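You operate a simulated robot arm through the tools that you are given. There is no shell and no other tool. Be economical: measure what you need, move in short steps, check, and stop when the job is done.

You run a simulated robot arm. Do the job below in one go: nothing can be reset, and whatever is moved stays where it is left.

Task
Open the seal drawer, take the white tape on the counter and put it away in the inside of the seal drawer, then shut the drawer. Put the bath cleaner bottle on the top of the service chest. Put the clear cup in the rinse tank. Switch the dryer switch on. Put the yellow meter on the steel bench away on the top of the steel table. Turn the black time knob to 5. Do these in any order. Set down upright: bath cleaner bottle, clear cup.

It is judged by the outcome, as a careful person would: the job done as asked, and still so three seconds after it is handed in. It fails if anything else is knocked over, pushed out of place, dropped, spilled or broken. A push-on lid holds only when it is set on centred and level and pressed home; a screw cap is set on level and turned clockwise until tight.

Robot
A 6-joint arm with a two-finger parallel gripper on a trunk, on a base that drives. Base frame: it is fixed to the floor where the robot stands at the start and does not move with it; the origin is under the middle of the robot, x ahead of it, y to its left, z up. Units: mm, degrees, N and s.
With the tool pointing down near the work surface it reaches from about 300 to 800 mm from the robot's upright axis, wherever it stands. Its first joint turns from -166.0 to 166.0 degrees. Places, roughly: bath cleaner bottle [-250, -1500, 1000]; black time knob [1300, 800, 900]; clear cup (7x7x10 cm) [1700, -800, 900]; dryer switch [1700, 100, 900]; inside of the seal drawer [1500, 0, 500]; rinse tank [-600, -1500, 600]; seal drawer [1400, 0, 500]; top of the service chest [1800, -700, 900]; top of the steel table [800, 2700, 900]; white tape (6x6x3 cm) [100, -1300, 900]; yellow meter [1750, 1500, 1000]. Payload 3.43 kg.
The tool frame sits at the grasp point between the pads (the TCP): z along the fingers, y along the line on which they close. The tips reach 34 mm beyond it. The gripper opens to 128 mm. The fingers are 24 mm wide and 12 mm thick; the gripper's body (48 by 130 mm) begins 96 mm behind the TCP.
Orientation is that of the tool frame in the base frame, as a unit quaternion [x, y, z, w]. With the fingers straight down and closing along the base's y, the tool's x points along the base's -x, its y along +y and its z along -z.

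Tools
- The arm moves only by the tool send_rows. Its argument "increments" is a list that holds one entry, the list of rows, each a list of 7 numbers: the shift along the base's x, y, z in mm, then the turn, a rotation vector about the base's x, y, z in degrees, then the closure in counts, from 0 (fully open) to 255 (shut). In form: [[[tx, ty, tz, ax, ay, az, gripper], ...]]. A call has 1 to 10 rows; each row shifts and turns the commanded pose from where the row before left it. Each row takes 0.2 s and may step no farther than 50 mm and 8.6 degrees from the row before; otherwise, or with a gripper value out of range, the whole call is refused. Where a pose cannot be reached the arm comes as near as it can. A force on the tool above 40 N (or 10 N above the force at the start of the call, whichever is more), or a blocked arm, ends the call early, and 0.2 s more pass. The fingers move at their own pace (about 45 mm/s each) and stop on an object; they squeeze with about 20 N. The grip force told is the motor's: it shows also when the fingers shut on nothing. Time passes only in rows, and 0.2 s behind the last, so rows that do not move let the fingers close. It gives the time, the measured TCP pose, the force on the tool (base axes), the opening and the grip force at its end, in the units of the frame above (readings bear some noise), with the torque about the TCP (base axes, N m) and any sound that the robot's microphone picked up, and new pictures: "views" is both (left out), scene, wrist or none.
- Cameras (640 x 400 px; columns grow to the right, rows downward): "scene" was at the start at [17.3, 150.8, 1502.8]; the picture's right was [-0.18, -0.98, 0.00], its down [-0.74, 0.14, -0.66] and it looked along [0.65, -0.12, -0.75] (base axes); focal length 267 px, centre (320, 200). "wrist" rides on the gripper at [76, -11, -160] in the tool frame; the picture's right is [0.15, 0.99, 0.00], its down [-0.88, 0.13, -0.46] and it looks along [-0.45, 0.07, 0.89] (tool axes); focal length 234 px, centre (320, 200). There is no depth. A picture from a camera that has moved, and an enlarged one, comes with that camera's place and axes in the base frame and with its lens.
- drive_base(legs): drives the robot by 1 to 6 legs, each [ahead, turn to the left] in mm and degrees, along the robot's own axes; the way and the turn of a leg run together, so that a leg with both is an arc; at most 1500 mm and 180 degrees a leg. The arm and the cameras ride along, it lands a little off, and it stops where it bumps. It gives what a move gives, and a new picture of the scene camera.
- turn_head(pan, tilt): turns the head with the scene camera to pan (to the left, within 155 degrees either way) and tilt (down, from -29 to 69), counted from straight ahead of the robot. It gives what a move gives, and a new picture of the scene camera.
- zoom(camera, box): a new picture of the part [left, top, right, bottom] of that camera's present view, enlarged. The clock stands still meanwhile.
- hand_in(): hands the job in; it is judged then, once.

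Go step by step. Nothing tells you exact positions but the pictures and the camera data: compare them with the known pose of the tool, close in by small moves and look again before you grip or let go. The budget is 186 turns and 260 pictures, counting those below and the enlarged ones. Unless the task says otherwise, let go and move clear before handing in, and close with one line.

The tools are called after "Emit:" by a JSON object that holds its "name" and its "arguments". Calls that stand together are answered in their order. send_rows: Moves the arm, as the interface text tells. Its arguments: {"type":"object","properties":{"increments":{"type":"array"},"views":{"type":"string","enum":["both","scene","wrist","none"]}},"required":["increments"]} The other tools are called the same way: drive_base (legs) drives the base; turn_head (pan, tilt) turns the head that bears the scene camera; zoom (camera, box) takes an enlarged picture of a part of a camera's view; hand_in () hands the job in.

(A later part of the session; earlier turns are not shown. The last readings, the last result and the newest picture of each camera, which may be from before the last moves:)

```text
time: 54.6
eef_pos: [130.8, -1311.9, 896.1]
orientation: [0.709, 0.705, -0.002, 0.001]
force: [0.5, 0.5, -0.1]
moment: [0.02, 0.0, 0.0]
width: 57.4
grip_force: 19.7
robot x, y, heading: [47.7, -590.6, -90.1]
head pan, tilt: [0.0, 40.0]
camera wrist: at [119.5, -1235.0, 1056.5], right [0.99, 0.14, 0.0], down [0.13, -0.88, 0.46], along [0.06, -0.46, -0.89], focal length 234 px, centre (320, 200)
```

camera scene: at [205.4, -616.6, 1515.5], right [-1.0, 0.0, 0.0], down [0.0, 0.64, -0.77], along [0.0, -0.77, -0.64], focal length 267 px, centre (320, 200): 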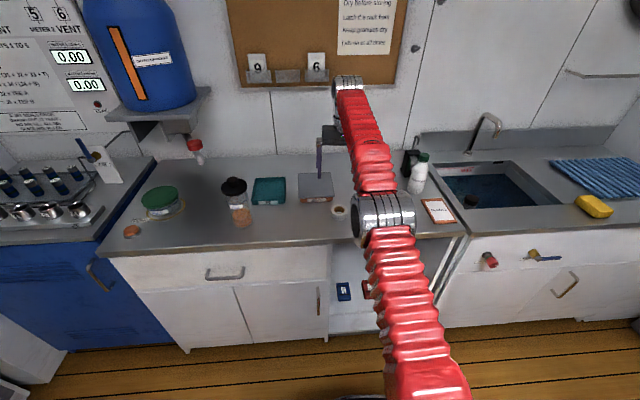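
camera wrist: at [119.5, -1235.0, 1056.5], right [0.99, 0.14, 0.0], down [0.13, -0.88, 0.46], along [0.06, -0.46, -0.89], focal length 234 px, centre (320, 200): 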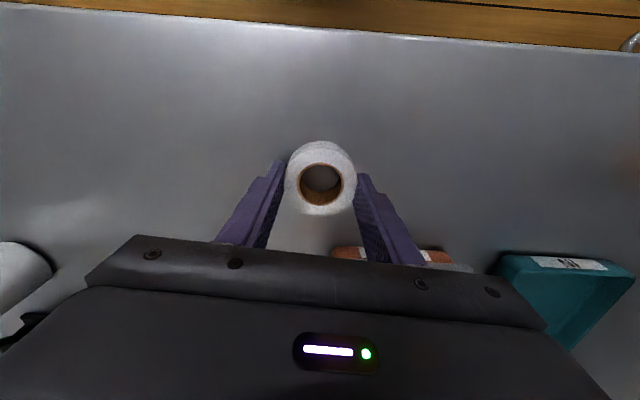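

The tape is gripped. Lifting, retracting and driving back to the open drawer.

Emit:
{"name": "send_rows", "arguments": {"increments": [[[0, 0, 20, 0, 0, 0, 255], [0, 0, 40, 0, 0, 0, 255], [0, 0, 40, 0, 0, 0, 255], [0, 40, 25, 0, 0, 0, 255], [0, 40, 0, 0, 0, 0, 255], [0, 45, 0, 0, 0, 0, 255], [0, 45, 0, 0, 0, 0, 255], [0, 45, 0, 0, 0, 0, 255], [0, 40, 0, 0, 0, 0, 255]]], "views": "wrist"}}

Emit:
{"name": "drive_base", "arguments": {"legs": [[-560, 0], [0, 90], [450, 0]]}}

Emit:
{"name": "turn_head", "arguments": {"pan": 0, "tilt": 50}}

```text
time: 56.6
eef_pos: [129.0, -1056.3, 1020.8]
orientation: [0.71, 0.704, 0.0, 0.002]
force: [-0.9, -1.1, -1.1]
moment: [0.03, -0.02, 0.04]
width: 57.1
grip_force: 20.3
robot x, y, heading: [48.8, -591.7, -90.2]
head pan, tilt: [0.0, 40.0]
camera wrist: at [117.9, -979.3, 1181.0], right [0.99, 0.14, 0.0], down [0.12, -0.88, 0.46], along [0.06, -0.45, -0.89], focal length 234 px, centre (320, 200)
```

wrist: 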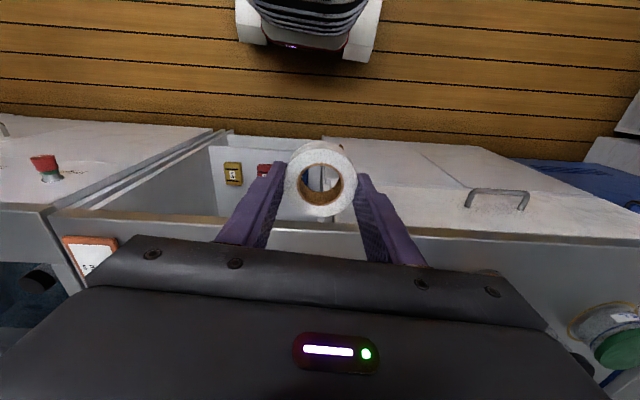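

```text
time: 69.3
eef_pos: [969.8, 67.0, 1021.7]
orientation: [0.0, 1.0, 0.001, 0.003]
force: [0.1, -0.3, -0.8]
moment: [-0.02, 0.0, 0.01]
width: 57.3
grip_force: 20.3
robot x, y, heading: [502.9, -55.8, 0.4]
head pan, tilt: [0.0, 40.0]
camera scene: at [528.7, 103.3, 1515.5], right [0.0, -1.0, 0.0], down [-0.64, 0.0, -0.77], along [0.77, 0.0, -0.64], focal length 267 px, centre (320, 200)
```

scene: 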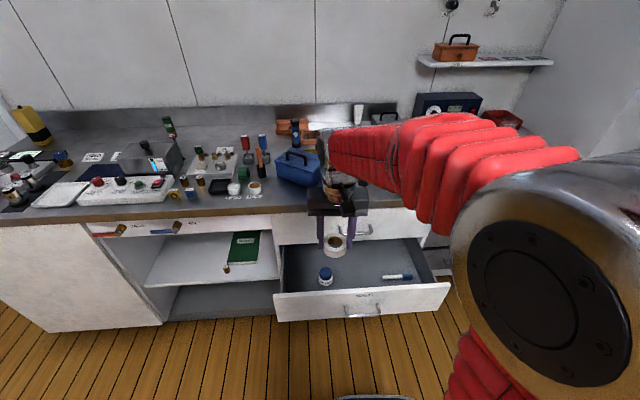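

```text
time: 70.0
eef_pos: [969.2, 66.4, 1021.2]
orientation: [0.001, 1.0, 0.001, 0.003]
force: [-0.4, -0.4, -0.7]
moment: [-0.01, 0.03, 0.01]
width: 57.4
grip_force: 19.9
robot x, y, heading: [502.8, -51.6, 0.3]
head pan, tilt: [0.0, 50.0]
camera scene: at [520.6, 103.3, 1501.4], right [0.0, -1.0, 0.0], down [-0.77, 0.0, -0.64], along [0.64, 0.0, -0.77], focal length 267 px, centre (320, 200)
```

scene: 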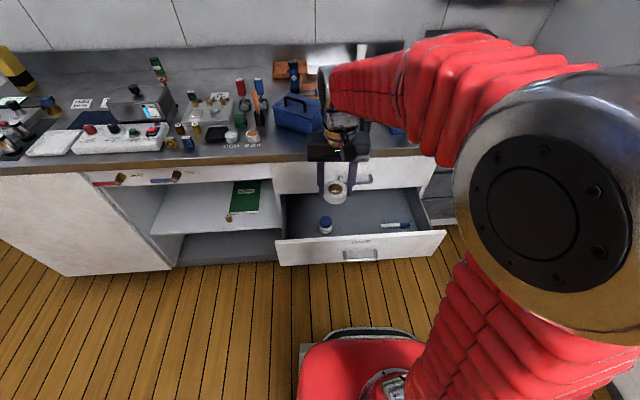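

The drawer contains a small jar and a tube, with free room between them. I'll zoom in to locate them.

Emit:
{"name": "zoom", "arguments": {"camera": "scene", "box": [260, 170, 460, 295]}}

Emit:
{"name": "send_rows", "arguments": {"increments": [[[30, -25, 0, 0, 0, 0, 255], [30, -25, 0, 0, 0, 0, 255], [25, -25, 0, 0, 0, 0, 255], [20, -25, 0, 0, 0, 0, 255], [0, 0, -40, 0, 0, 0, 255], [0, 0, -45, 0, 0, 0, 255], [0, 0, -45, 0, 0, 0, 255]]], "views": "both"}}

```text
3.20 times, centred on (360, 232) of scene
camera zoom: at [520.6, 103.3, 1501.4], right [0.0, -1.0, 0.0], down [-0.77, 0.0, -0.64], along [0.64, 0.0, -0.77], focal length 853 px, centre (192, 96)
```

zoom: 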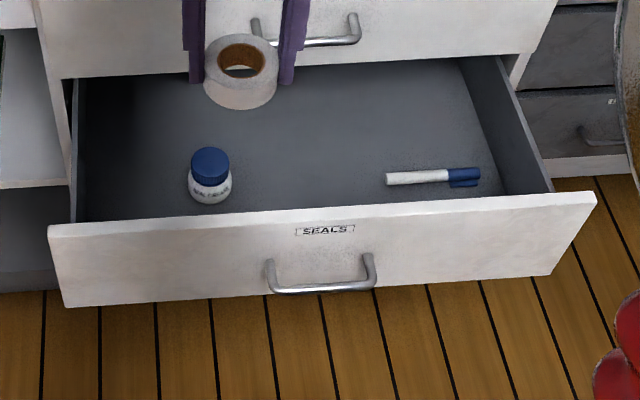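

```text
time: 71.7
eef_pos: [1076.8, -33.5, 892.5]
orientation: [0.001, 1.0, 0.0, 0.002]
force: [0.6, 0.5, 0.1]
moment: [0.02, 0.01, 0.02]
width: 57.2
grip_force: 20.2
robot x, y, heading: [500.7, -54.1, -0.1]
head pan, tilt: [0.0, 50.0]
camera scene: at [520.6, 103.3, 1501.3], right [0.0, -1.0, 0.0], down [-0.77, 0.0, -0.64], along [0.64, 0.0, -0.77], focal length 267 px, centre (320, 200)
camera wrist: at [999.4, -44.8, 1051.9], right [-0.15, 0.99, 0.0], down [0.88, 0.13, 0.46], along [0.46, 0.07, -0.89], focal length 234 px, centre (320, 200)
```

scene: 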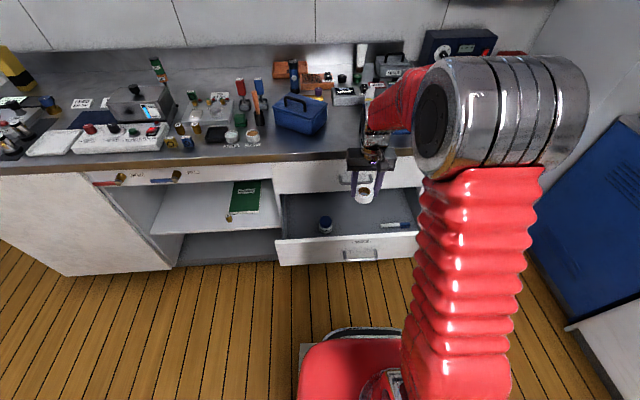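
wrist: 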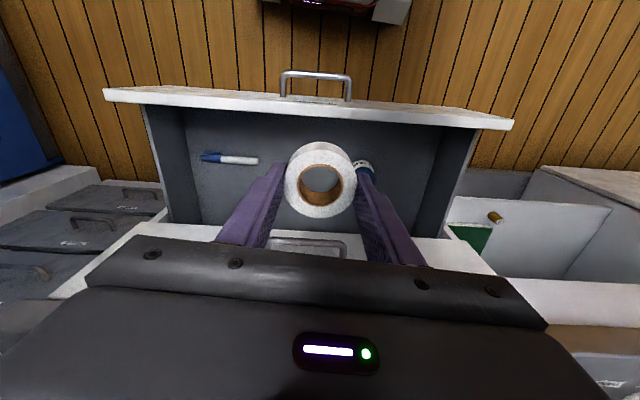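

The jar is at (1160, 80) and the pen at (1180, -220), so I'll place the tape at about (1135, -65). Lowering in steps.

Emit:
{"name": "send_rows", "arguments": {"increments": [[[30, -15, -30, 0, 0, 0, 255], [28, -15, -35, 0, 0, 0, 255], [0, 0, -45, 0, 0, 0, 255], [0, 0, -45, 0, 0, 0, 255], [0, 0, -45, 0, 0, 0, 255]]], "views": "both"}}

```text
time: 72.8
eef_pos: [1132.1, -62.2, 690.9]
orientation: [0.0, 1.0, 0.001, 0.003]
force: [0.2, 0.1, -0.4]
moment: [-0.02, 0.0, 0.02]
width: 57.4
grip_force: 19.6
robot x, y, heading: [503.5, -50.1, -0.0]
head pan, tilt: [0.0, 50.0]
camera scene: at [520.8, 103.3, 1501.3], right [0.0, -1.0, 0.0], down [-0.77, 0.0, -0.64], along [0.64, 0.0, -0.77], focal length 267 px, centre (320, 200)
camera wrist: at [1055.8, -72.8, 849.9], right [-0.15, 0.99, 0.0], down [0.88, 0.13, 0.46], along [0.46, 0.07, -0.89], focal length 234 px, centre (320, 200)
```

scene: 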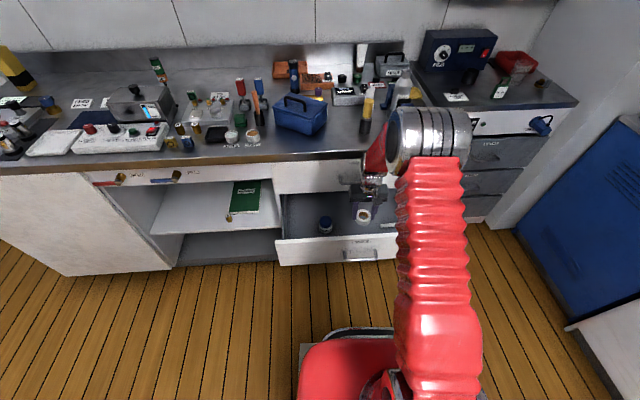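
wrist: 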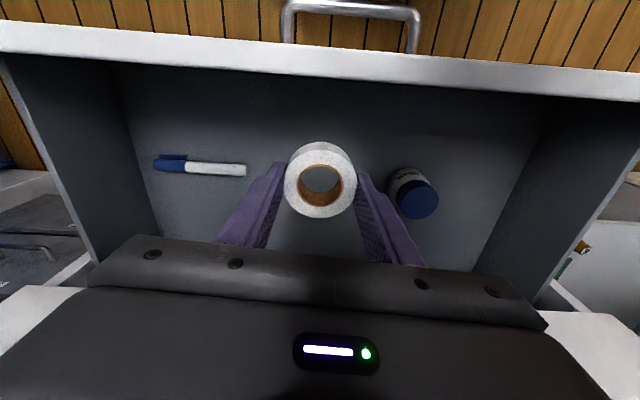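

Clear between pen and jar; descending until contact.

Emit:
{"name": "send_rows", "arguments": {"increments": [[[0, 0, -40, 0, 0, 0, 255], [0, 0, -40, 0, 0, 0, 255], [0, 0, -25, 0, 0, 0, 255], [0, 0, -12, 0, 0, 0, 255]]], "views": "wrist"}}

```text
time: 73.8
eef_pos: [1133.6, -62.1, 573.7]
orientation: [0.001, 1.0, 0.0, 0.001]
force: [0.2, 0.0, -0.4]
moment: [0.0, 0.02, 0.0]
width: 57.6
grip_force: 20.4
robot x, y, heading: [504.2, -53.3, 0.0]
head pan, tilt: [0.0, 50.0]
camera wrist: at [1056.8, -73.5, 733.2], right [-0.15, 0.99, 0.0], down [0.88, 0.13, 0.46], along [0.45, 0.07, -0.89], focal length 234 px, centre (320, 200)
```

wrist: 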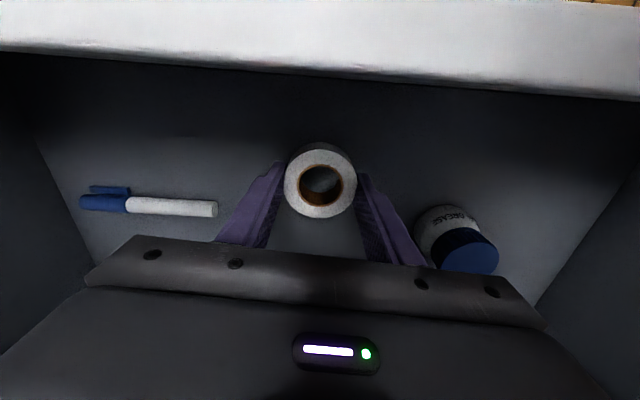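

Emit:
{"name": "send_rows", "arguments": {"increments": [[[0, 0, -10, 0, 0, 0, 255], [0, 0, -8, 0, 0, 0, 255], [0, 0, -6, 0, 0, 0, 255], [0, 0, -6, 0, 0, 0, 255], [0, 0, -5, 0, 0, 0, 255], [0, 0, -5, 0, 0, 0, 255], [0, 0, -5, 0, 0, 0, 255]]], "views": "wrist"}}

```text
time: 75.0
eef_pos: [1137.0, -62.0, 546.0]
orientation: [0.0, 1.0, 0.001, 0.006]
force: [0.0, 0.4, 2.9]
moment: [-0.04, 0.02, -0.03]
width: 57.3
grip_force: 19.9
robot x, y, heading: [501.6, -54.0, -0.1]
head pan, tilt: [0.0, 50.0]
stopped in row 5: the force on the tool passed its limit at 49 N (the readings are from after the stop); the commanded pose is now the measured one
camera wrist: at [1058.5, -73.0, 705.2], right [-0.15, 0.99, 0.0], down [0.87, 0.13, 0.47], along [0.46, 0.07, -0.88], focal length 234 px, centre (320, 200)
```

wrist: 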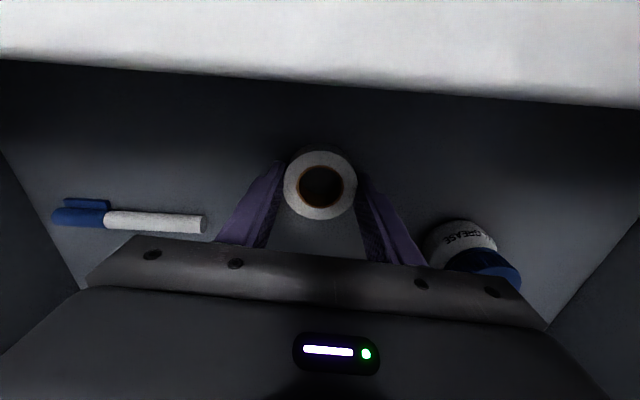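

Contact with the drawer floor. I'll release and rise.

Emit:
{"name": "send_rows", "arguments": {"increments": [[[0, 0, 0, 0, 0, 0, 100], [0, 0, 0, 0, 0, 0, 90], [0, 0, 0, 0, 0, 0, 90], [0, 0, 20, 0, 0, 0, 90], [0, 0, 40, 0, 0, 0, 90], [0, 0, 45, 0, 0, 0, 90], [0, 0, 45, 0, 0, 0, 90], [0, 0, 45, 0, 0, 0, 90]]], "views": "wrist"}}

```text
time: 76.8
eef_pos: [1135.1, -62.2, 739.9]
orientation: [0.001, 1.0, 0.0, 0.006]
force: [-0.2, -0.4, -0.3]
moment: [0.0, 0.01, -0.02]
width: 82.6
grip_force: 0.0
robot x, y, heading: [499.9, -56.9, 0.4]
head pan, tilt: [0.0, 50.0]
camera wrist: at [1057.8, -72.9, 898.8], right [-0.15, 0.99, 0.0], down [0.88, 0.13, 0.47], along [0.46, 0.07, -0.88], focal length 234 px, centre (320, 200)
```

wrist: 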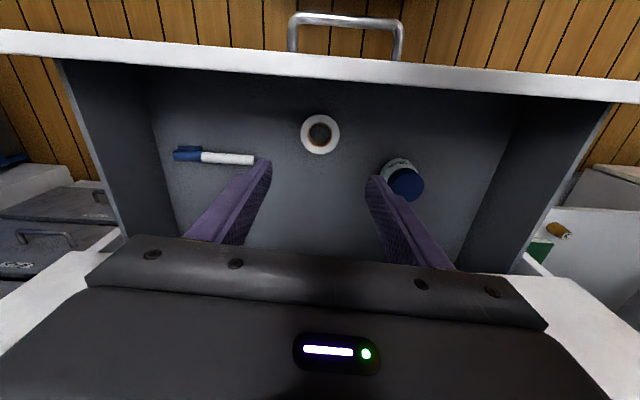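

The tape lies flat in the drawer. Next I'll back off, point the closed gripper forward and push the drawer shut above the handle.

Emit:
{"name": "send_rows", "arguments": {"increments": [[[0, 0, 45, 0, 0, 0, 255], [0, 0, 45, 0, 0, 0, 255], [0, 0, 30, 0, 0, 0, 255]]], "views": "none"}}

Emit:
{"name": "drive_base", "arguments": {"legs": [[-300, 0]]}}

Emit:
{"name": "send_rows", "arguments": {"increments": [[[0, 0, 0, 0, -8.5, 0, 255], [0, 0, 0, 0, -8.5, 0, 255], [0, 0, 0, 0, -8.5, 0, 255], [0, 0, 0, 0, -8.5, 0, 255], [0, 0, 0, 0, -8.5, 0, 255], [0, 0, 0, 0, -8.5, 0, 255], [0, 0, 0, 0, -8.5, 0, 255], [0, 0, 0, 0, -8.5, 0, 255], [0, 0, 0, 0, -8.5, 0, 255], [0, 0, 0, 0, -8.5, 0, 255]]], "views": "both"}}

```text
time: 77.7
eef_pos: [1135.6, -61.3, 859.5]
orientation: [0.002, 1.0, -0.001, 0.005]
force: [0.2, 0.0, 0.1]
moment: [0.01, 0.0, -0.03]
width: 12.2
grip_force: 0.1
robot x, y, heading: [499.7, -53.5, -0.1]
head pan, tilt: [0.0, 50.0]
```

```text
time: 80.2
eef_pos: [833.5, -60.2, 860.6]
orientation: [-0.004, 1.0, 0.001, 0.006]
force: [0.5, -0.2, 0.0]
moment: [-0.02, 0.0, -0.02]
width: 0.0
grip_force: 19.5
robot x, y, heading: [201.0, -56.1, 0.6]
head pan, tilt: [0.0, 50.0]
camera scene: at [217.3, 102.4, 1501.3], right [0.01, -1.0, 0.0], down [-0.77, -0.01, -0.64], along [0.64, 0.0, -0.77], focal length 267 px, centre (320, 200)
```

scene: 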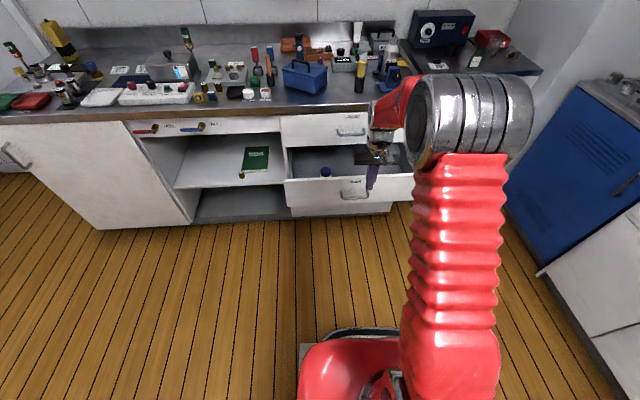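

```text
time: 82.4
eef_pos: [833.1, -58.9, 861.2]
orientation: [-0.002, 0.732, -0.002, 0.681]
force: [-0.9, -0.1, 0.7]
moment: [-0.02, 0.03, -0.01]
width: 0.0
grip_force: 19.6
robot x, y, heading: [200.0, -56.1, 0.5]
head pan, tilt: [0.0, 50.0]
camera scene: at [217.0, 102.4, 1501.3], right [0.01, -1.0, 0.0], down [-0.77, -0.01, -0.64], along [0.64, 0.0, -0.77], focal length 267 px, centre (320, 200)
camera wrist: at [668.6, -70.5, 797.2], right [-0.01, 0.99, -0.15], down [-0.39, 0.13, 0.91], along [0.92, 0.07, 0.38], focal length 234 px, centre (320, 200)
```

scene: 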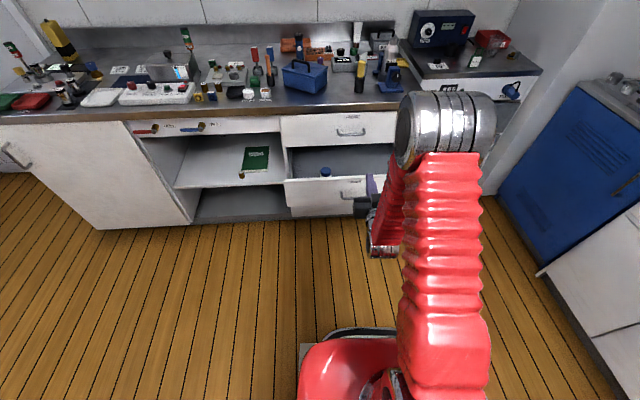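
wrist: 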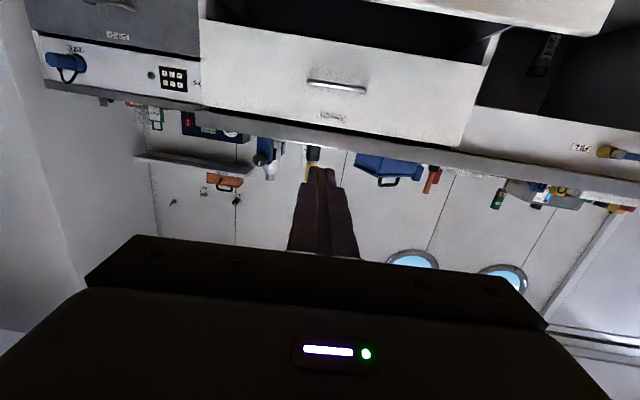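

Emit:
{"name": "send_rows", "arguments": {"increments": [[[0, 5, -45, 0, -4, 0, 255], [0, 5, -45, 0, 0, 0, 255], [0, 5, -45, 0, 0, 0, 255], [0, 5, -45, 0, 0, 0, 255], [0, 5, -45, 0, 0, 0, 255]]], "views": "both"}}

```text
time: 83.6
eef_pos: [831.3, -35.4, 636.9]
orientation: [-0.001, 0.709, -0.002, 0.706]
force: [0.3, 0.2, -0.7]
moment: [-0.02, 0.0, 0.02]
width: 0.1
grip_force: 19.6
robot x, y, heading: [199.6, -52.5, 0.2]
head pan, tilt: [0.0, 50.0]
camera scene: at [217.2, 102.4, 1501.3], right [0.01, -1.0, 0.0], down [-0.77, -0.01, -0.64], along [0.64, 0.0, -0.77], focal length 267 px, centre (320, 200)
camera wrist: at [671.9, -46.6, 561.4], right [0.0, 0.99, -0.15], down [-0.45, 0.13, 0.88], along [0.89, 0.07, 0.45], focal length 234 px, centre (320, 200)
```

scene: 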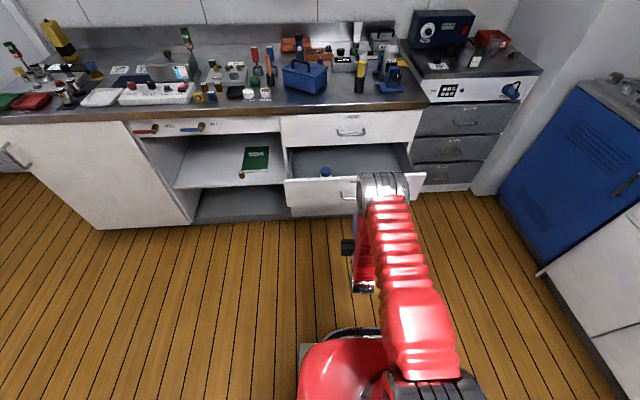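
wrist: 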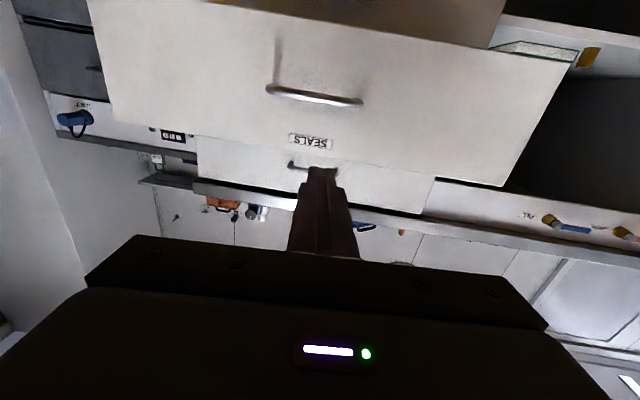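

Tips aimed just above the handle. Driving forward to push the drawer shut.

Emit:
{"name": "send_rows", "arguments": {"increments": [[[0, 0, -10, 0, 0, 0, 255]]], "views": "none"}}

Emit:
{"name": "drive_base", "arguments": {"legs": [[370, 0]]}}

```text
time: 84.0
eef_pos: [832.3, -34.3, 626.1]
orientation: [-0.001, 0.709, -0.002, 0.705]
force: [-0.7, -0.6, -0.5]
moment: [-0.04, 0.0, -0.01]
width: 0.0
grip_force: 20.4
robot x, y, heading: [200.1, -50.4, 0.6]
head pan, tilt: [0.0, 50.0]
```

```text
time: 86.9
eef_pos: [1201.0, -27.7, 625.4]
orientation: [-0.003, 0.709, -0.001, 0.705]
force: [0.2, -0.3, 1.1]
moment: [0.02, 0.0, -0.01]
width: 0.0
grip_force: 19.7
robot x, y, heading: [570.1, -51.9, 0.7]
head pan, tilt: [0.0, 50.0]
camera scene: at [584.9, 105.5, 1501.3], right [0.01, -1.0, 0.0], down [-0.77, -0.01, -0.64], along [0.64, 0.01, -0.77], focal length 267 px, centre (320, 200)
```

scene: 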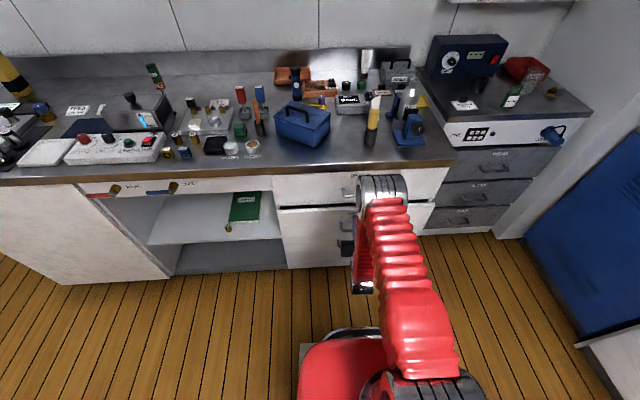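

Nearly shut; pushing home with the arm.

Emit:
{"name": "send_rows", "arguments": {"increments": [[[8, 0, 0, 0, 0, 0, 255], [8, 0, 0, 0, 0, 0, 255], [6, 0, 0, 0, 0, 0, 255], [6, 0, 0, 0, 0, 0, 255], [6, 0, 0, 0, 0, 0, 255], [6, 0, 0, 0, 0, 0, 255], [6, 0, 0, 0, 0, 0, 255]]], "views": "wrist"}}

```text
time: 88.0
eef_pos: [1229.0, -30.6, 627.8]
orientation: [-0.003, 0.709, 0.0, 0.705]
force: [-15.8, -0.4, 8.1]
moment: [0.07, -0.4, 0.14]
width: 0.2
grip_force: 19.9
robot x, y, heading: [566.4, -53.5, 0.7]
head pan, tilt: [0.0, 50.0]
stopped in row 5: the force on the tool passed its limit at 53 N (the readings are from after the stop); the commanded pose is now the measured one
camera wrist: at [1068.6, -41.6, 552.7], right [0.0, 0.99, -0.15], down [-0.45, 0.13, 0.88], along [0.89, 0.07, 0.45], focal length 234 px, centre (320, 200)
```

wrist: 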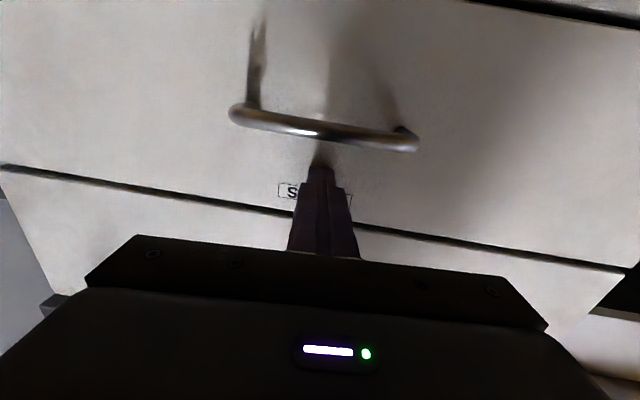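

The drawer is shut. I'll back away, raise the arm and inspect the switch and knob more closely.

Emit:
{"name": "drive_base", "arguments": {"legs": [[-150, 0]]}}

Emit:
{"name": "send_rows", "arguments": {"increments": [[[0, 0, 45, 0, 0, 0, 255], [0, 0, 45, 0, 0, 0, 255], [0, 0, 45, 0, 0, 0, 255], [0, 0, 45, 0, 0, 0, 255], [0, 0, 45, 0, 0, 0, 255], [0, 0, 45, 0, 0, 0, 255], [0, 0, 45, 0, 0, 0, 255], [0, 0, 45, 0, 0, 0, 255], [0, 0, 45, 0, 0, 0, 255]]], "views": "none"}}

Emit:
{"name": "drive_base", "arguments": {"legs": [[250, 0]]}}

Emit:
{"name": "turn_head", "arguments": {"pan": 0, "tilt": 35}}

Emit:
{"name": "zoom", "arguments": {"camera": "scene", "box": [240, 120, 400, 220]}}

```text
time: 89.6
eef_pos: [1077.0, -31.1, 627.0]
orientation: [-0.002, 0.709, -0.001, 0.706]
force: [0.3, -0.6, 0.0]
moment: [0.03, 0.0, 0.01]
width: 0.0
grip_force: 19.7
robot x, y, heading: [418.7, -51.3, 0.4]
head pan, tilt: [0.0, 50.0]
camera scene: at [433.3, 103.7, 1501.3], right [0.01, -1.0, 0.0], down [-0.77, -0.01, -0.64], along [0.64, 0.01, -0.77], focal length 267 px, centre (320, 200)
```

scene: 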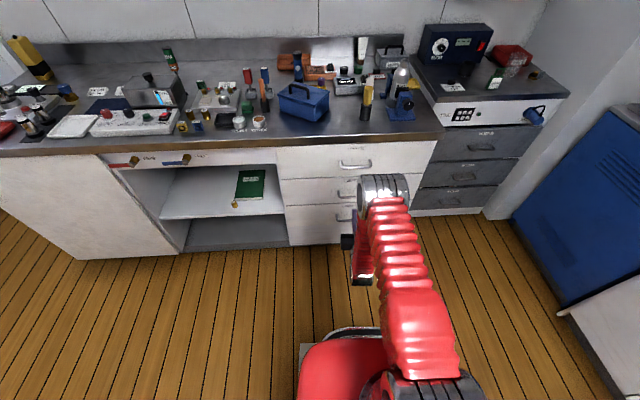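

```text
time: 91.6
eef_pos: [1078.6, -32.1, 1030.3]
orientation: [-0.002, 0.709, -0.001, 0.705]
force: [0.1, 0.3, -0.4]
moment: [-0.01, -0.02, 0.0]
width: 0.0
grip_force: 19.3
robot x, y, heading: [419.0, -52.3, 0.6]
head pan, tilt: [0.0, 50.0]
```

```text
time: 93.8
eef_pos: [1321.8, -30.5, 1029.8]
orientation: [-0.004, 0.709, 0.0, 0.705]
force: [-0.6, -0.4, 0.6]
moment: [0.0, 0.01, 0.0]
width: 0.0
grip_force: 19.6
robot x, y, heading: [660.5, -49.6, 0.5]
head pan, tilt: [0.0, 50.0]
camera scene: at [677.4, 106.4, 1501.3], right [0.01, -1.0, 0.0], down [-0.77, -0.01, -0.64], along [0.64, 0.01, -0.77], focal length 267 px, centre (320, 200)
```

scene: 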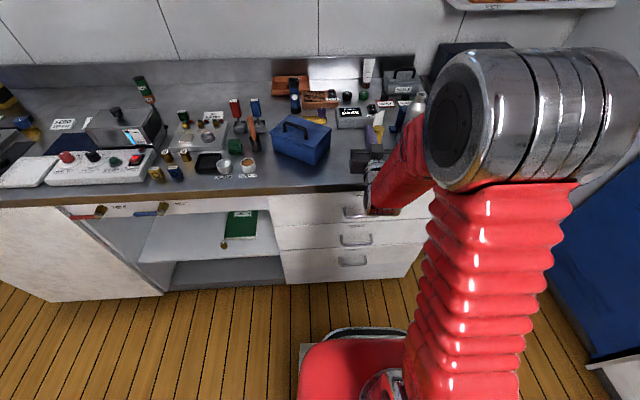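

```text
time: 94.5
eef_pos: [1322.6, -30.5, 1030.3]
orientation: [-0.003, 0.709, 0.0, 0.705]
force: [0.5, -0.2, 0.5]
moment: [0.03, -0.04, 0.02]
width: 0.0
grip_force: 19.9
robot x, y, heading: [663.9, -48.8, 0.7]
head pan, tilt: [0.0, 35.0]
camera scene: at [688.4, 106.5, 1523.0], right [0.01, -1.0, 0.0], down [-0.57, -0.01, -0.82], along [0.82, 0.01, -0.57], focal length 267 px, centre (320, 200)
```

scene: 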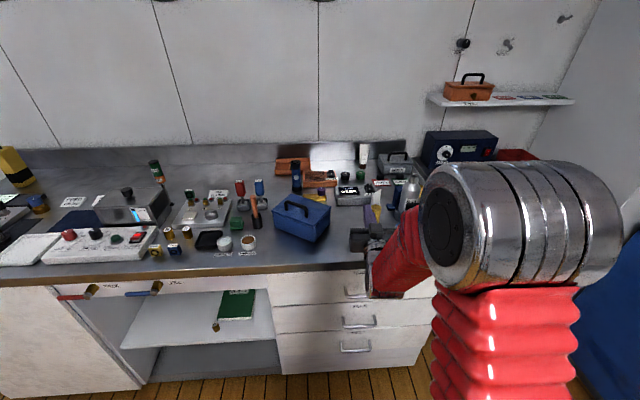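

```text
4.00 times, centred on (320, 170) of scene
camera zoom: at [688.4, 106.5, 1523.0], right [0.01, -1.0, 0.0], down [-0.57, -0.01, -0.82], along [0.82, 0.01, -0.57], focal length 1067 px, centre (320, 320)
```

zoom: 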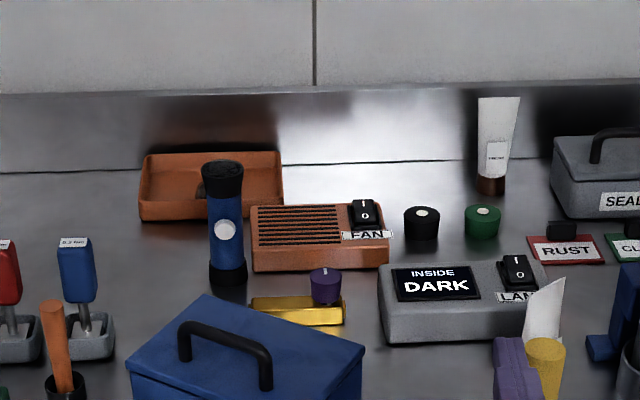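

The rocker labelled FAN sits on the vented dryer box at about (1780, 67). I'll raise the arm, tilt down 45° and move closer.

Emit:
{"name": "send_rows", "arguments": {"increments": [[[0, 12, 40, 0, 6, 0, 255], [0, 12, 40, 0, 6, 0, 255], [0, 12, 20, 0, 6, 0, 255], [0, 12, 15, 0, 6, 0, 255], [0, 12, 10, 0, 6, 0, 255], [0, 12, 0, 0, 6, 0, 255], [0, 12, 0, 0, 6, 0, 255], [0, 12, 0, 0, 3, 0, 255]]], "views": "none"}}

Emit:
{"name": "drive_base", "arguments": {"legs": [[200, 0]]}}

Emit:
{"name": "send_rows", "arguments": {"increments": [[[40, 0, 0, 0, 0, 0, 255], [40, 0, 0, 0, 0, 0, 255]]], "views": "wrist"}}

```text
time: 96.3
eef_pos: [1328.1, 33.7, 1156.1]
orientation: [-0.023, 0.909, -0.034, 0.416]
force: [-1.3, 4.2, -2.1]
moment: [-0.2, -0.24, -0.37]
width: 0.3
grip_force: 20.0
out of reach, approached as far as the arm can: row 5, 6, 7
robot x, y, heading: [660.3, -50.8, 0.1]
head pan, tilt: [0.0, 35.0]
```

```text
time: 98.2
eef_pos: [1527.0, 42.7, 1153.1]
orientation: [0.0, 0.912, -0.007, 0.41]
force: [0.6, 0.1, 0.0]
moment: [-0.01, 0.0, -0.01]
width: 0.1
grip_force: 19.8
robot x, y, heading: [864.3, -44.9, 0.6]
head pan, tilt: [0.0, 35.0]
camera scene: at [888.3, 108.9, 1523.1], right [0.01, -1.0, 0.0], down [-0.57, -0.01, -0.82], along [0.82, 0.01, -0.57], focal length 267 px, centre (320, 200)
```

scene: 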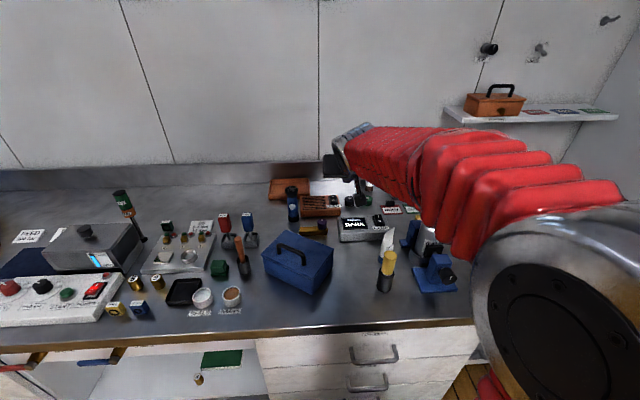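

```text
time: 98.8
eef_pos: [1605.8, 44.1, 1152.3]
orientation: [0.001, 0.912, -0.009, 0.41]
force: [0.4, -0.4, -0.2]
moment: [0.02, 0.02, 0.01]
width: 0.0
grip_force: 19.7
robot x, y, heading: [859.2, -44.7, 0.8]
head pan, tilt: [0.0, 35.0]
camera wrist: at [1435.7, 34.4, 1202.8], right [-0.09, 0.99, -0.12], down [0.25, 0.14, 0.96], along [0.97, 0.06, -0.26], focal length 234 px, centre (320, 200)
```

wrist: 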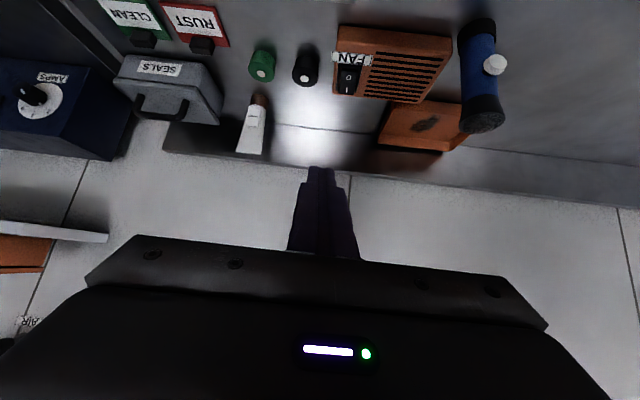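

Emit:
{"name": "zoom", "arguments": {"camera": "wrist", "box": [300, 30, 420, 105]}}

Emit:
{"name": "send_rows", "arguments": {"increments": [[[30, 5, -30, 0, 0, 0, 255], [30, 5, -30, 0, 0, 0, 255]]], "views": "both"}}

```text
5.33 times, centred on (360, 68) of wrist
camera zoom: at [1435.7, 34.4, 1202.8], right [-0.09, 0.99, -0.12], down [0.25, 0.14, 0.96], along [0.97, 0.06, -0.26], focal length 1249 px, centre (107, 907)
```

zoom: 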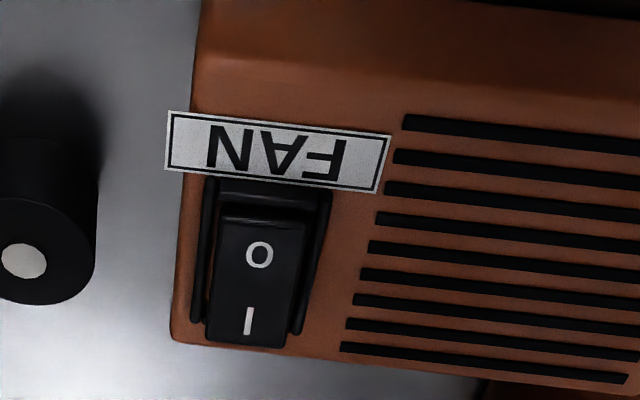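

```text
time: 99.5
eef_pos: [1669.2, 51.7, 1093.2]
orientation: [0.0, 0.912, -0.008, 0.409]
force: [0.2, 0.8, 0.8]
moment: [0.02, 0.07, 0.01]
width: 0.0
grip_force: 19.5
robot x, y, heading: [861.1, -52.9, 0.4]
head pan, tilt: [0.0, 35.0]
camera scene: at [888.1, 108.9, 1523.1], right [0.01, -1.0, 0.0], down [-0.57, -0.01, -0.82], along [0.82, 0.01, -0.57], focal length 267 px, centre (320, 200)
camera wrist: at [1498.5, 42.3, 1143.2], right [-0.09, 0.99, -0.12], down [0.25, 0.14, 0.96], along [0.97, 0.06, -0.25], focal length 234 px, centre (320, 200)
```

scene: 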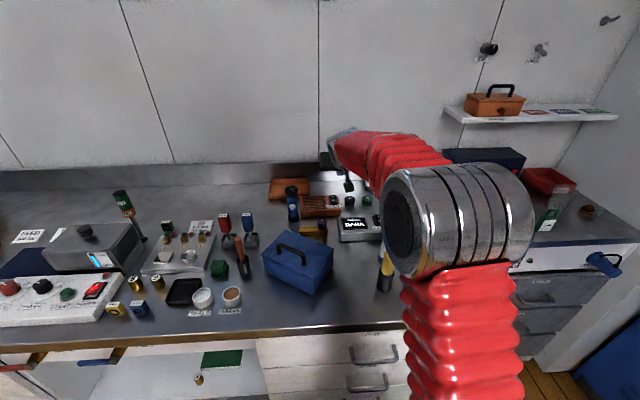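
wrist: 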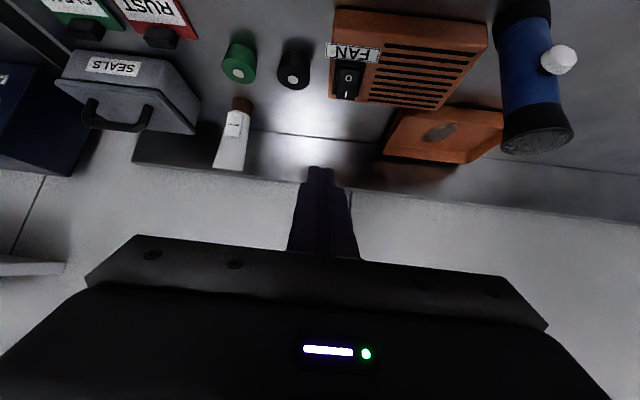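

Emit:
{"name": "zoom", "arguments": {"camera": "scene", "box": [280, 160, 400, 235]}}

```text
5.33 times, centred on (340, 198) of scene
camera zoom: at [888.1, 108.9, 1523.1], right [0.01, -1.0, 0.0], down [-0.57, -0.01, -0.82], along [0.82, 0.01, -0.57], focal length 1422 px, centre (213, 213)
```

zoom: 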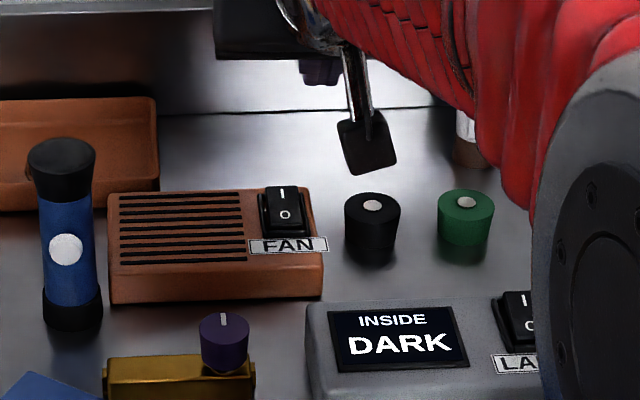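

Estimate for the rocker top: (1740, 69, 925), currently O side pressed/off with "I" on the far end. Moving the tip above it.

Emit:
{"name": "send_rows", "arguments": {"increments": [[[16, 6, -30, 0, 0, 0, 255], [16, 6, -30, 0, 0, 0, 255], [15, 5, -25, 0, 0, 0, 255]]], "views": "both"}}

Emit:
{"name": "zoom", "arguments": {"camera": "scene", "box": [280, 160, 400, 235]}}

```text
time: 100.2
eef_pos: [1716.2, 68.8, 1006.8]
orientation: [0.0, 0.912, -0.007, 0.41]
force: [-0.3, 0.7, 1.0]
moment: [0.01, 0.01, -0.02]
width: 0.0
grip_force: 19.9
robot x, y, heading: [863.1, -50.5, 0.3]
head pan, tilt: [0.0, 35.0]
camera scene: at [888.3, 108.9, 1523.1], right [0.01, -1.0, 0.0], down [-0.57, -0.01, -0.82], along [0.82, 0.01, -0.57], focal length 267 px, centre (320, 200)
camera wrist: at [1545.8, 60.0, 1056.8], right [-0.09, 0.99, -0.12], down [0.24, 0.14, 0.96], along [0.97, 0.06, -0.25], focal length 234 px, centre (320, 200)
```

scene: 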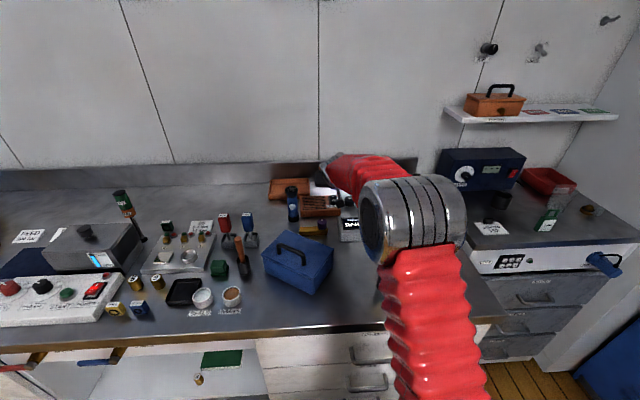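
wrist: 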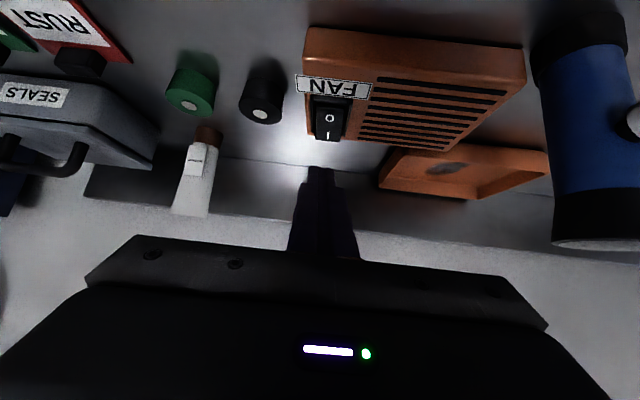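

```text
5.33 times, centred on (340, 198) of scene
camera zoom: at [888.3, 108.9, 1523.1], right [0.01, -1.0, 0.0], down [-0.57, -0.01, -0.82], along [0.82, 0.01, -0.57], focal length 1422 px, centre (213, 213)
```

zoom: 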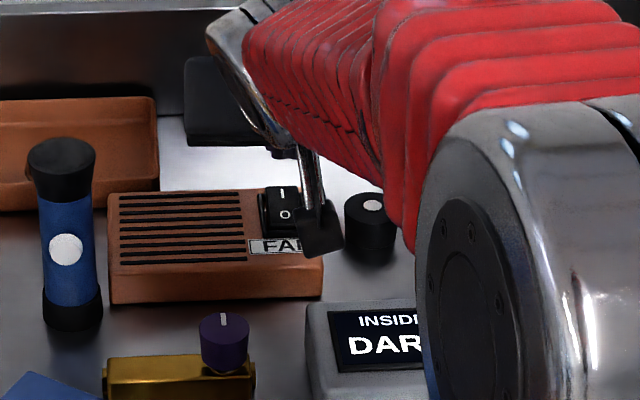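

Refined switch estimate: (1720, 69, 945) with "I" near x 1735. The tip is right above; lowering 18 mm and rechecking.

Emit:
{"name": "send_rows", "arguments": {"increments": [[[0, 0, -10, 0, 0, 0, 255], [0, 0, -8, 0, 0, 0, 255]]], "views": "wrist"}}

Emit:
{"name": "zoom", "arguments": {"camera": "wrist", "box": [260, 90, 420, 190]}}

```text
time: 100.8
eef_pos: [1714.2, 69.4, 988.6]
orientation: [0.001, 0.912, -0.008, 0.41]
force: [1.0, 0.5, -0.1]
moment: [0.02, -0.01, -0.04]
width: 0.0
grip_force: 20.3
robot x, y, heading: [864.6, -45.3, 0.7]
head pan, tilt: [0.0, 35.0]
camera wrist: at [1544.5, 60.4, 1039.1], right [-0.09, 0.99, -0.12], down [0.25, 0.14, 0.96], along [0.97, 0.06, -0.26], focal length 234 px, centre (320, 200)
```

wrist: 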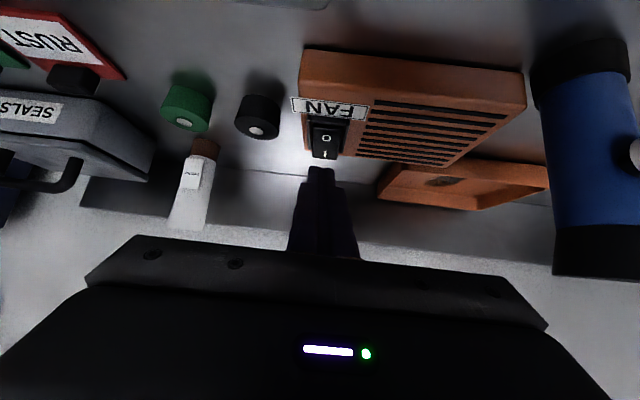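

```text
4.00 times, centred on (340, 140) of wrist
camera zoom: at [1544.5, 60.4, 1039.1], right [-0.09, 0.99, -0.12], down [0.25, 0.14, 0.96], along [0.97, 0.06, -0.26], focal length 937 px, centre (240, 440)
```

zoom: 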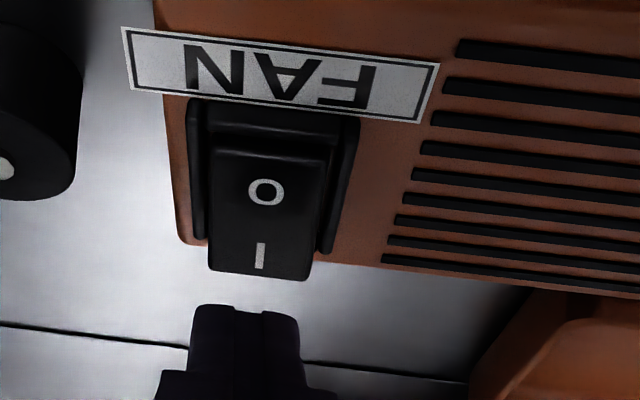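

The far "I" end is up. I'll shift 10 mm forward and press down on it.

Emit:
{"name": "send_rows", "arguments": {"increments": [[[10, 2, 0, 0, 0, 0, 255], [0, 0, -6, 0, 0, 0, 255], [0, 0, -5, 0, 0, 0, 255], [0, 0, -4, 0, 0, 0, 255], [0, 0, -4, 0, 0, 0, 255]]], "views": "wrist"}}

Emit:
{"name": "zoom", "arguments": {"camera": "wrist", "box": [260, 90, 420, 190]}}

```text
time: 102.0
eef_pos: [1724.0, 72.1, 971.5]
orientation: [0.0, 0.912, -0.008, 0.41]
force: [-0.6, -0.7, 4.3]
moment: [-0.01, -0.04, -0.01]
width: 0.0
grip_force: 20.3
robot x, y, heading: [863.5, -49.2, 0.8]
head pan, tilt: [0.0, 35.0]
heard: click
camera wrist: at [1553.3, 62.5, 1021.5], right [-0.09, 0.99, -0.12], down [0.24, 0.14, 0.96], along [0.97, 0.06, -0.25], focal length 234 px, centre (320, 200)
```

wrist: 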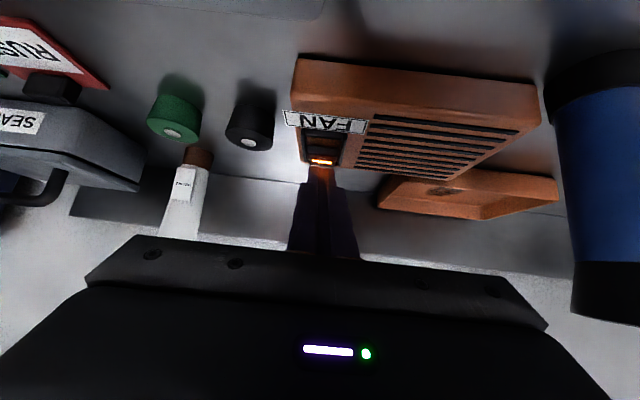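

```text
4.00 times, centred on (340, 140) of wrist
camera zoom: at [1553.3, 62.5, 1021.5], right [-0.09, 0.99, -0.12], down [0.24, 0.14, 0.96], along [0.97, 0.06, -0.25], focal length 937 px, centre (240, 440)
```

zoom: 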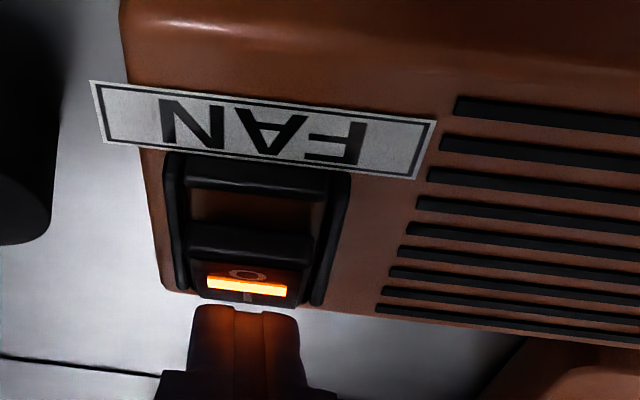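

Clicked and lit: the dryer switch is on. Retracting up, then moving to the knob panel.

Emit:
{"name": "send_rows", "arguments": {"increments": [[[0, 0, 40, 0, 0, 0, 255], [0, 0, 45, 0, 0, 0, 255], [0, 0, 45, 0, 0, 0, 255], [-15, 0, 40, 0, 0, 0, 255], [-45, 0, 10, 0, 0, 0, 255], [-45, 0, 0, 0, 0, 0, 255], [-45, 0, 0, 0, 0, 0, 255]]], "views": "none"}}

Emit:
{"name": "drive_base", "arguments": {"legs": [[-420, 0], [0, 90], [800, 0], [0, -90]]}}

Emit:
{"name": "turn_head", "arguments": {"pan": 0, "tilt": 40}}

```text
time: 103.7
eef_pos: [1572.1, 72.0, 1152.7]
orientation: [0.001, 0.912, -0.009, 0.409]
force: [-0.2, -0.9, -0.6]
moment: [-0.03, -0.01, -0.05]
width: 0.0
grip_force: 20.0
robot x, y, heading: [859.5, -46.6, 0.9]
head pan, tilt: [0.0, 35.0]
```

```text
time: 111.0
eef_pos: [544.3, 663.1, 1153.9]
orientation: [-0.533, 0.74, 0.233, 0.337]
force: [0.2, -0.1, -0.1]
moment: [-0.01, -0.02, -0.02]
width: 0.3
grip_force: 19.9
robot x, y, heading: [475.3, -63.6, 73.2]
head pan, tilt: [0.0, 35.0]
stopped in leg 2: the robot was blocked; the commanded pose is now the measured one
camera scene: at [336.4, 5.7, 1523.1], right [0.96, -0.29, 0.0], down [-0.16, -0.55, -0.82], along [0.23, 0.78, -0.57], focal length 267 px, centre (320, 200)
```

scene: 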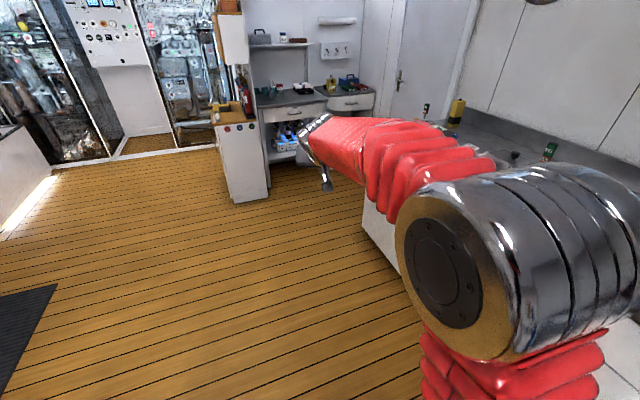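

```text
time: 111.7
eef_pos: [545.4, 663.5, 1153.0]
orientation: [-0.534, 0.74, 0.233, 0.337]
force: [-0.2, 0.4, -0.1]
moment: [0.02, 0.02, 0.0]
width: 0.0
grip_force: 20.2
robot x, y, heading: [481.2, -63.9, 73.5]
head pan, tilt: [0.0, 40.0]
camera scene: at [335.5, 2.8, 1515.5], right [0.96, -0.29, 0.0], down [-0.18, -0.62, -0.77], along [0.22, 0.73, -0.64], focal length 267 px, centre (320, 200)
```

scene: 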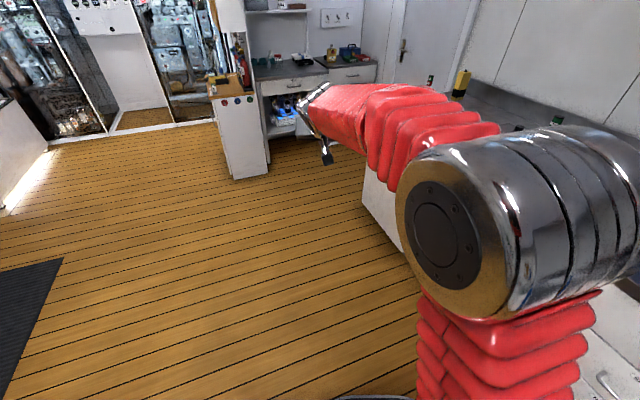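

The turn was blocked partway. I'll look to the robot's right to see what is touching.

Emit:
{"name": "turn_head", "arguments": {"pan": -75, "tilt": 45}}

Emit:
{"name": "turn_head", "arguments": {"pan": 150, "tilt": 45}}

```text
time: 113.2
eef_pos: [544.8, 663.3, 1152.7]
orientation: [-0.533, 0.74, 0.234, 0.337]
force: [-0.2, 0.4, -0.8]
moment: [-0.02, 0.03, 0.02]
width: 0.0
grip_force: 20.2
robot x, y, heading: [480.1, -65.8, 73.4]
head pan, tilt: [-75.0, 45.0]
camera scene: at [392.4, -81.0, 1508.3], right [-0.03, -1.0, 0.0], down [-0.71, 0.02, -0.71], along [0.71, -0.02, -0.71], focal length 267 px, centre (320, 200)
```

scene: 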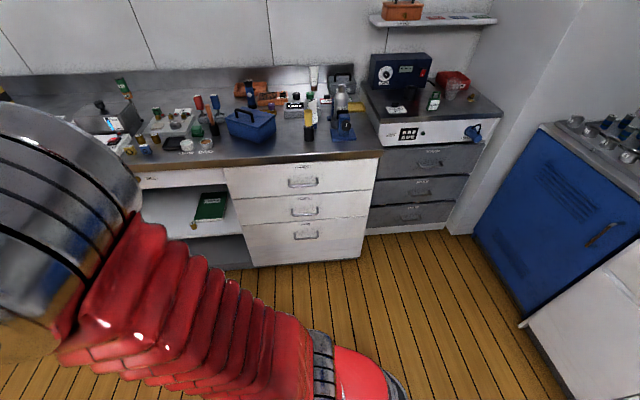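

```text
time: 116.4
eef_pos: [545.1, 662.5, 1153.6]
orientation: [-0.533, 0.74, 0.234, 0.337]
force: [0.2, 0.4, 0.3]
moment: [0.05, -0.02, -0.01]
width: 0.1
grip_force: 19.5
robot x, y, heading: [476.0, -64.6, 73.2]
head pan, tilt: [150.0, 45.0]
camera scene: at [252.0, -134.5, 1508.3], right [-0.69, 0.73, 0.0], down [0.51, 0.49, -0.71], along [-0.51, -0.49, -0.71], focal length 267 px, centre (320, 200)
```

scene: 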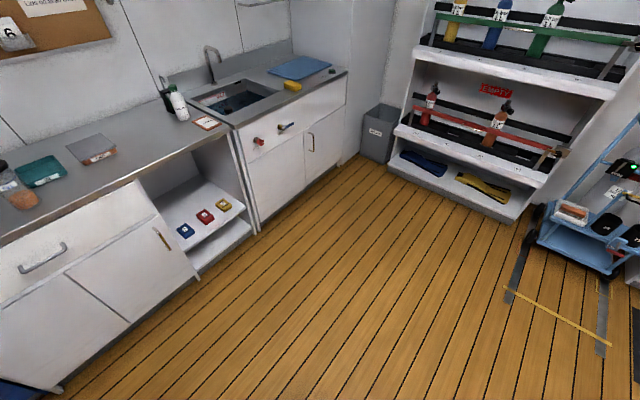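

Nothing visible is disturbed nor in contact. I'll try continuing in small legs.

Emit:
{"name": "drive_base", "arguments": {"legs": [[0, 16]]}}

```text
time: 118.0
eef_pos: [341.2, 655.3, 1152.5]
orientation: [-0.632, 0.658, 0.278, 0.301]
force: [0.3, -0.1, 0.2]
moment: [-0.03, 0.0, 0.0]
width: 0.2
grip_force: 19.9
robot x, y, heading: [488.4, -65.1, 89.6]
head pan, tilt: [150.0, 45.0]
camera scene: at [290.1, -193.5, 1508.3], right [-0.86, 0.51, 0.0], down [0.36, 0.61, -0.71], along [-0.36, -0.61, -0.71], focal length 267 px, centre (320, 200)
```

scene: 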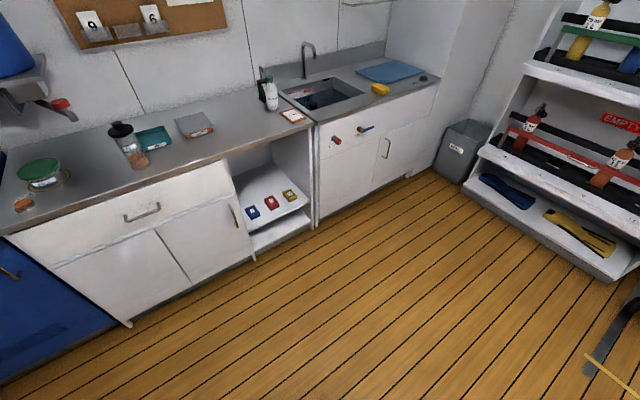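

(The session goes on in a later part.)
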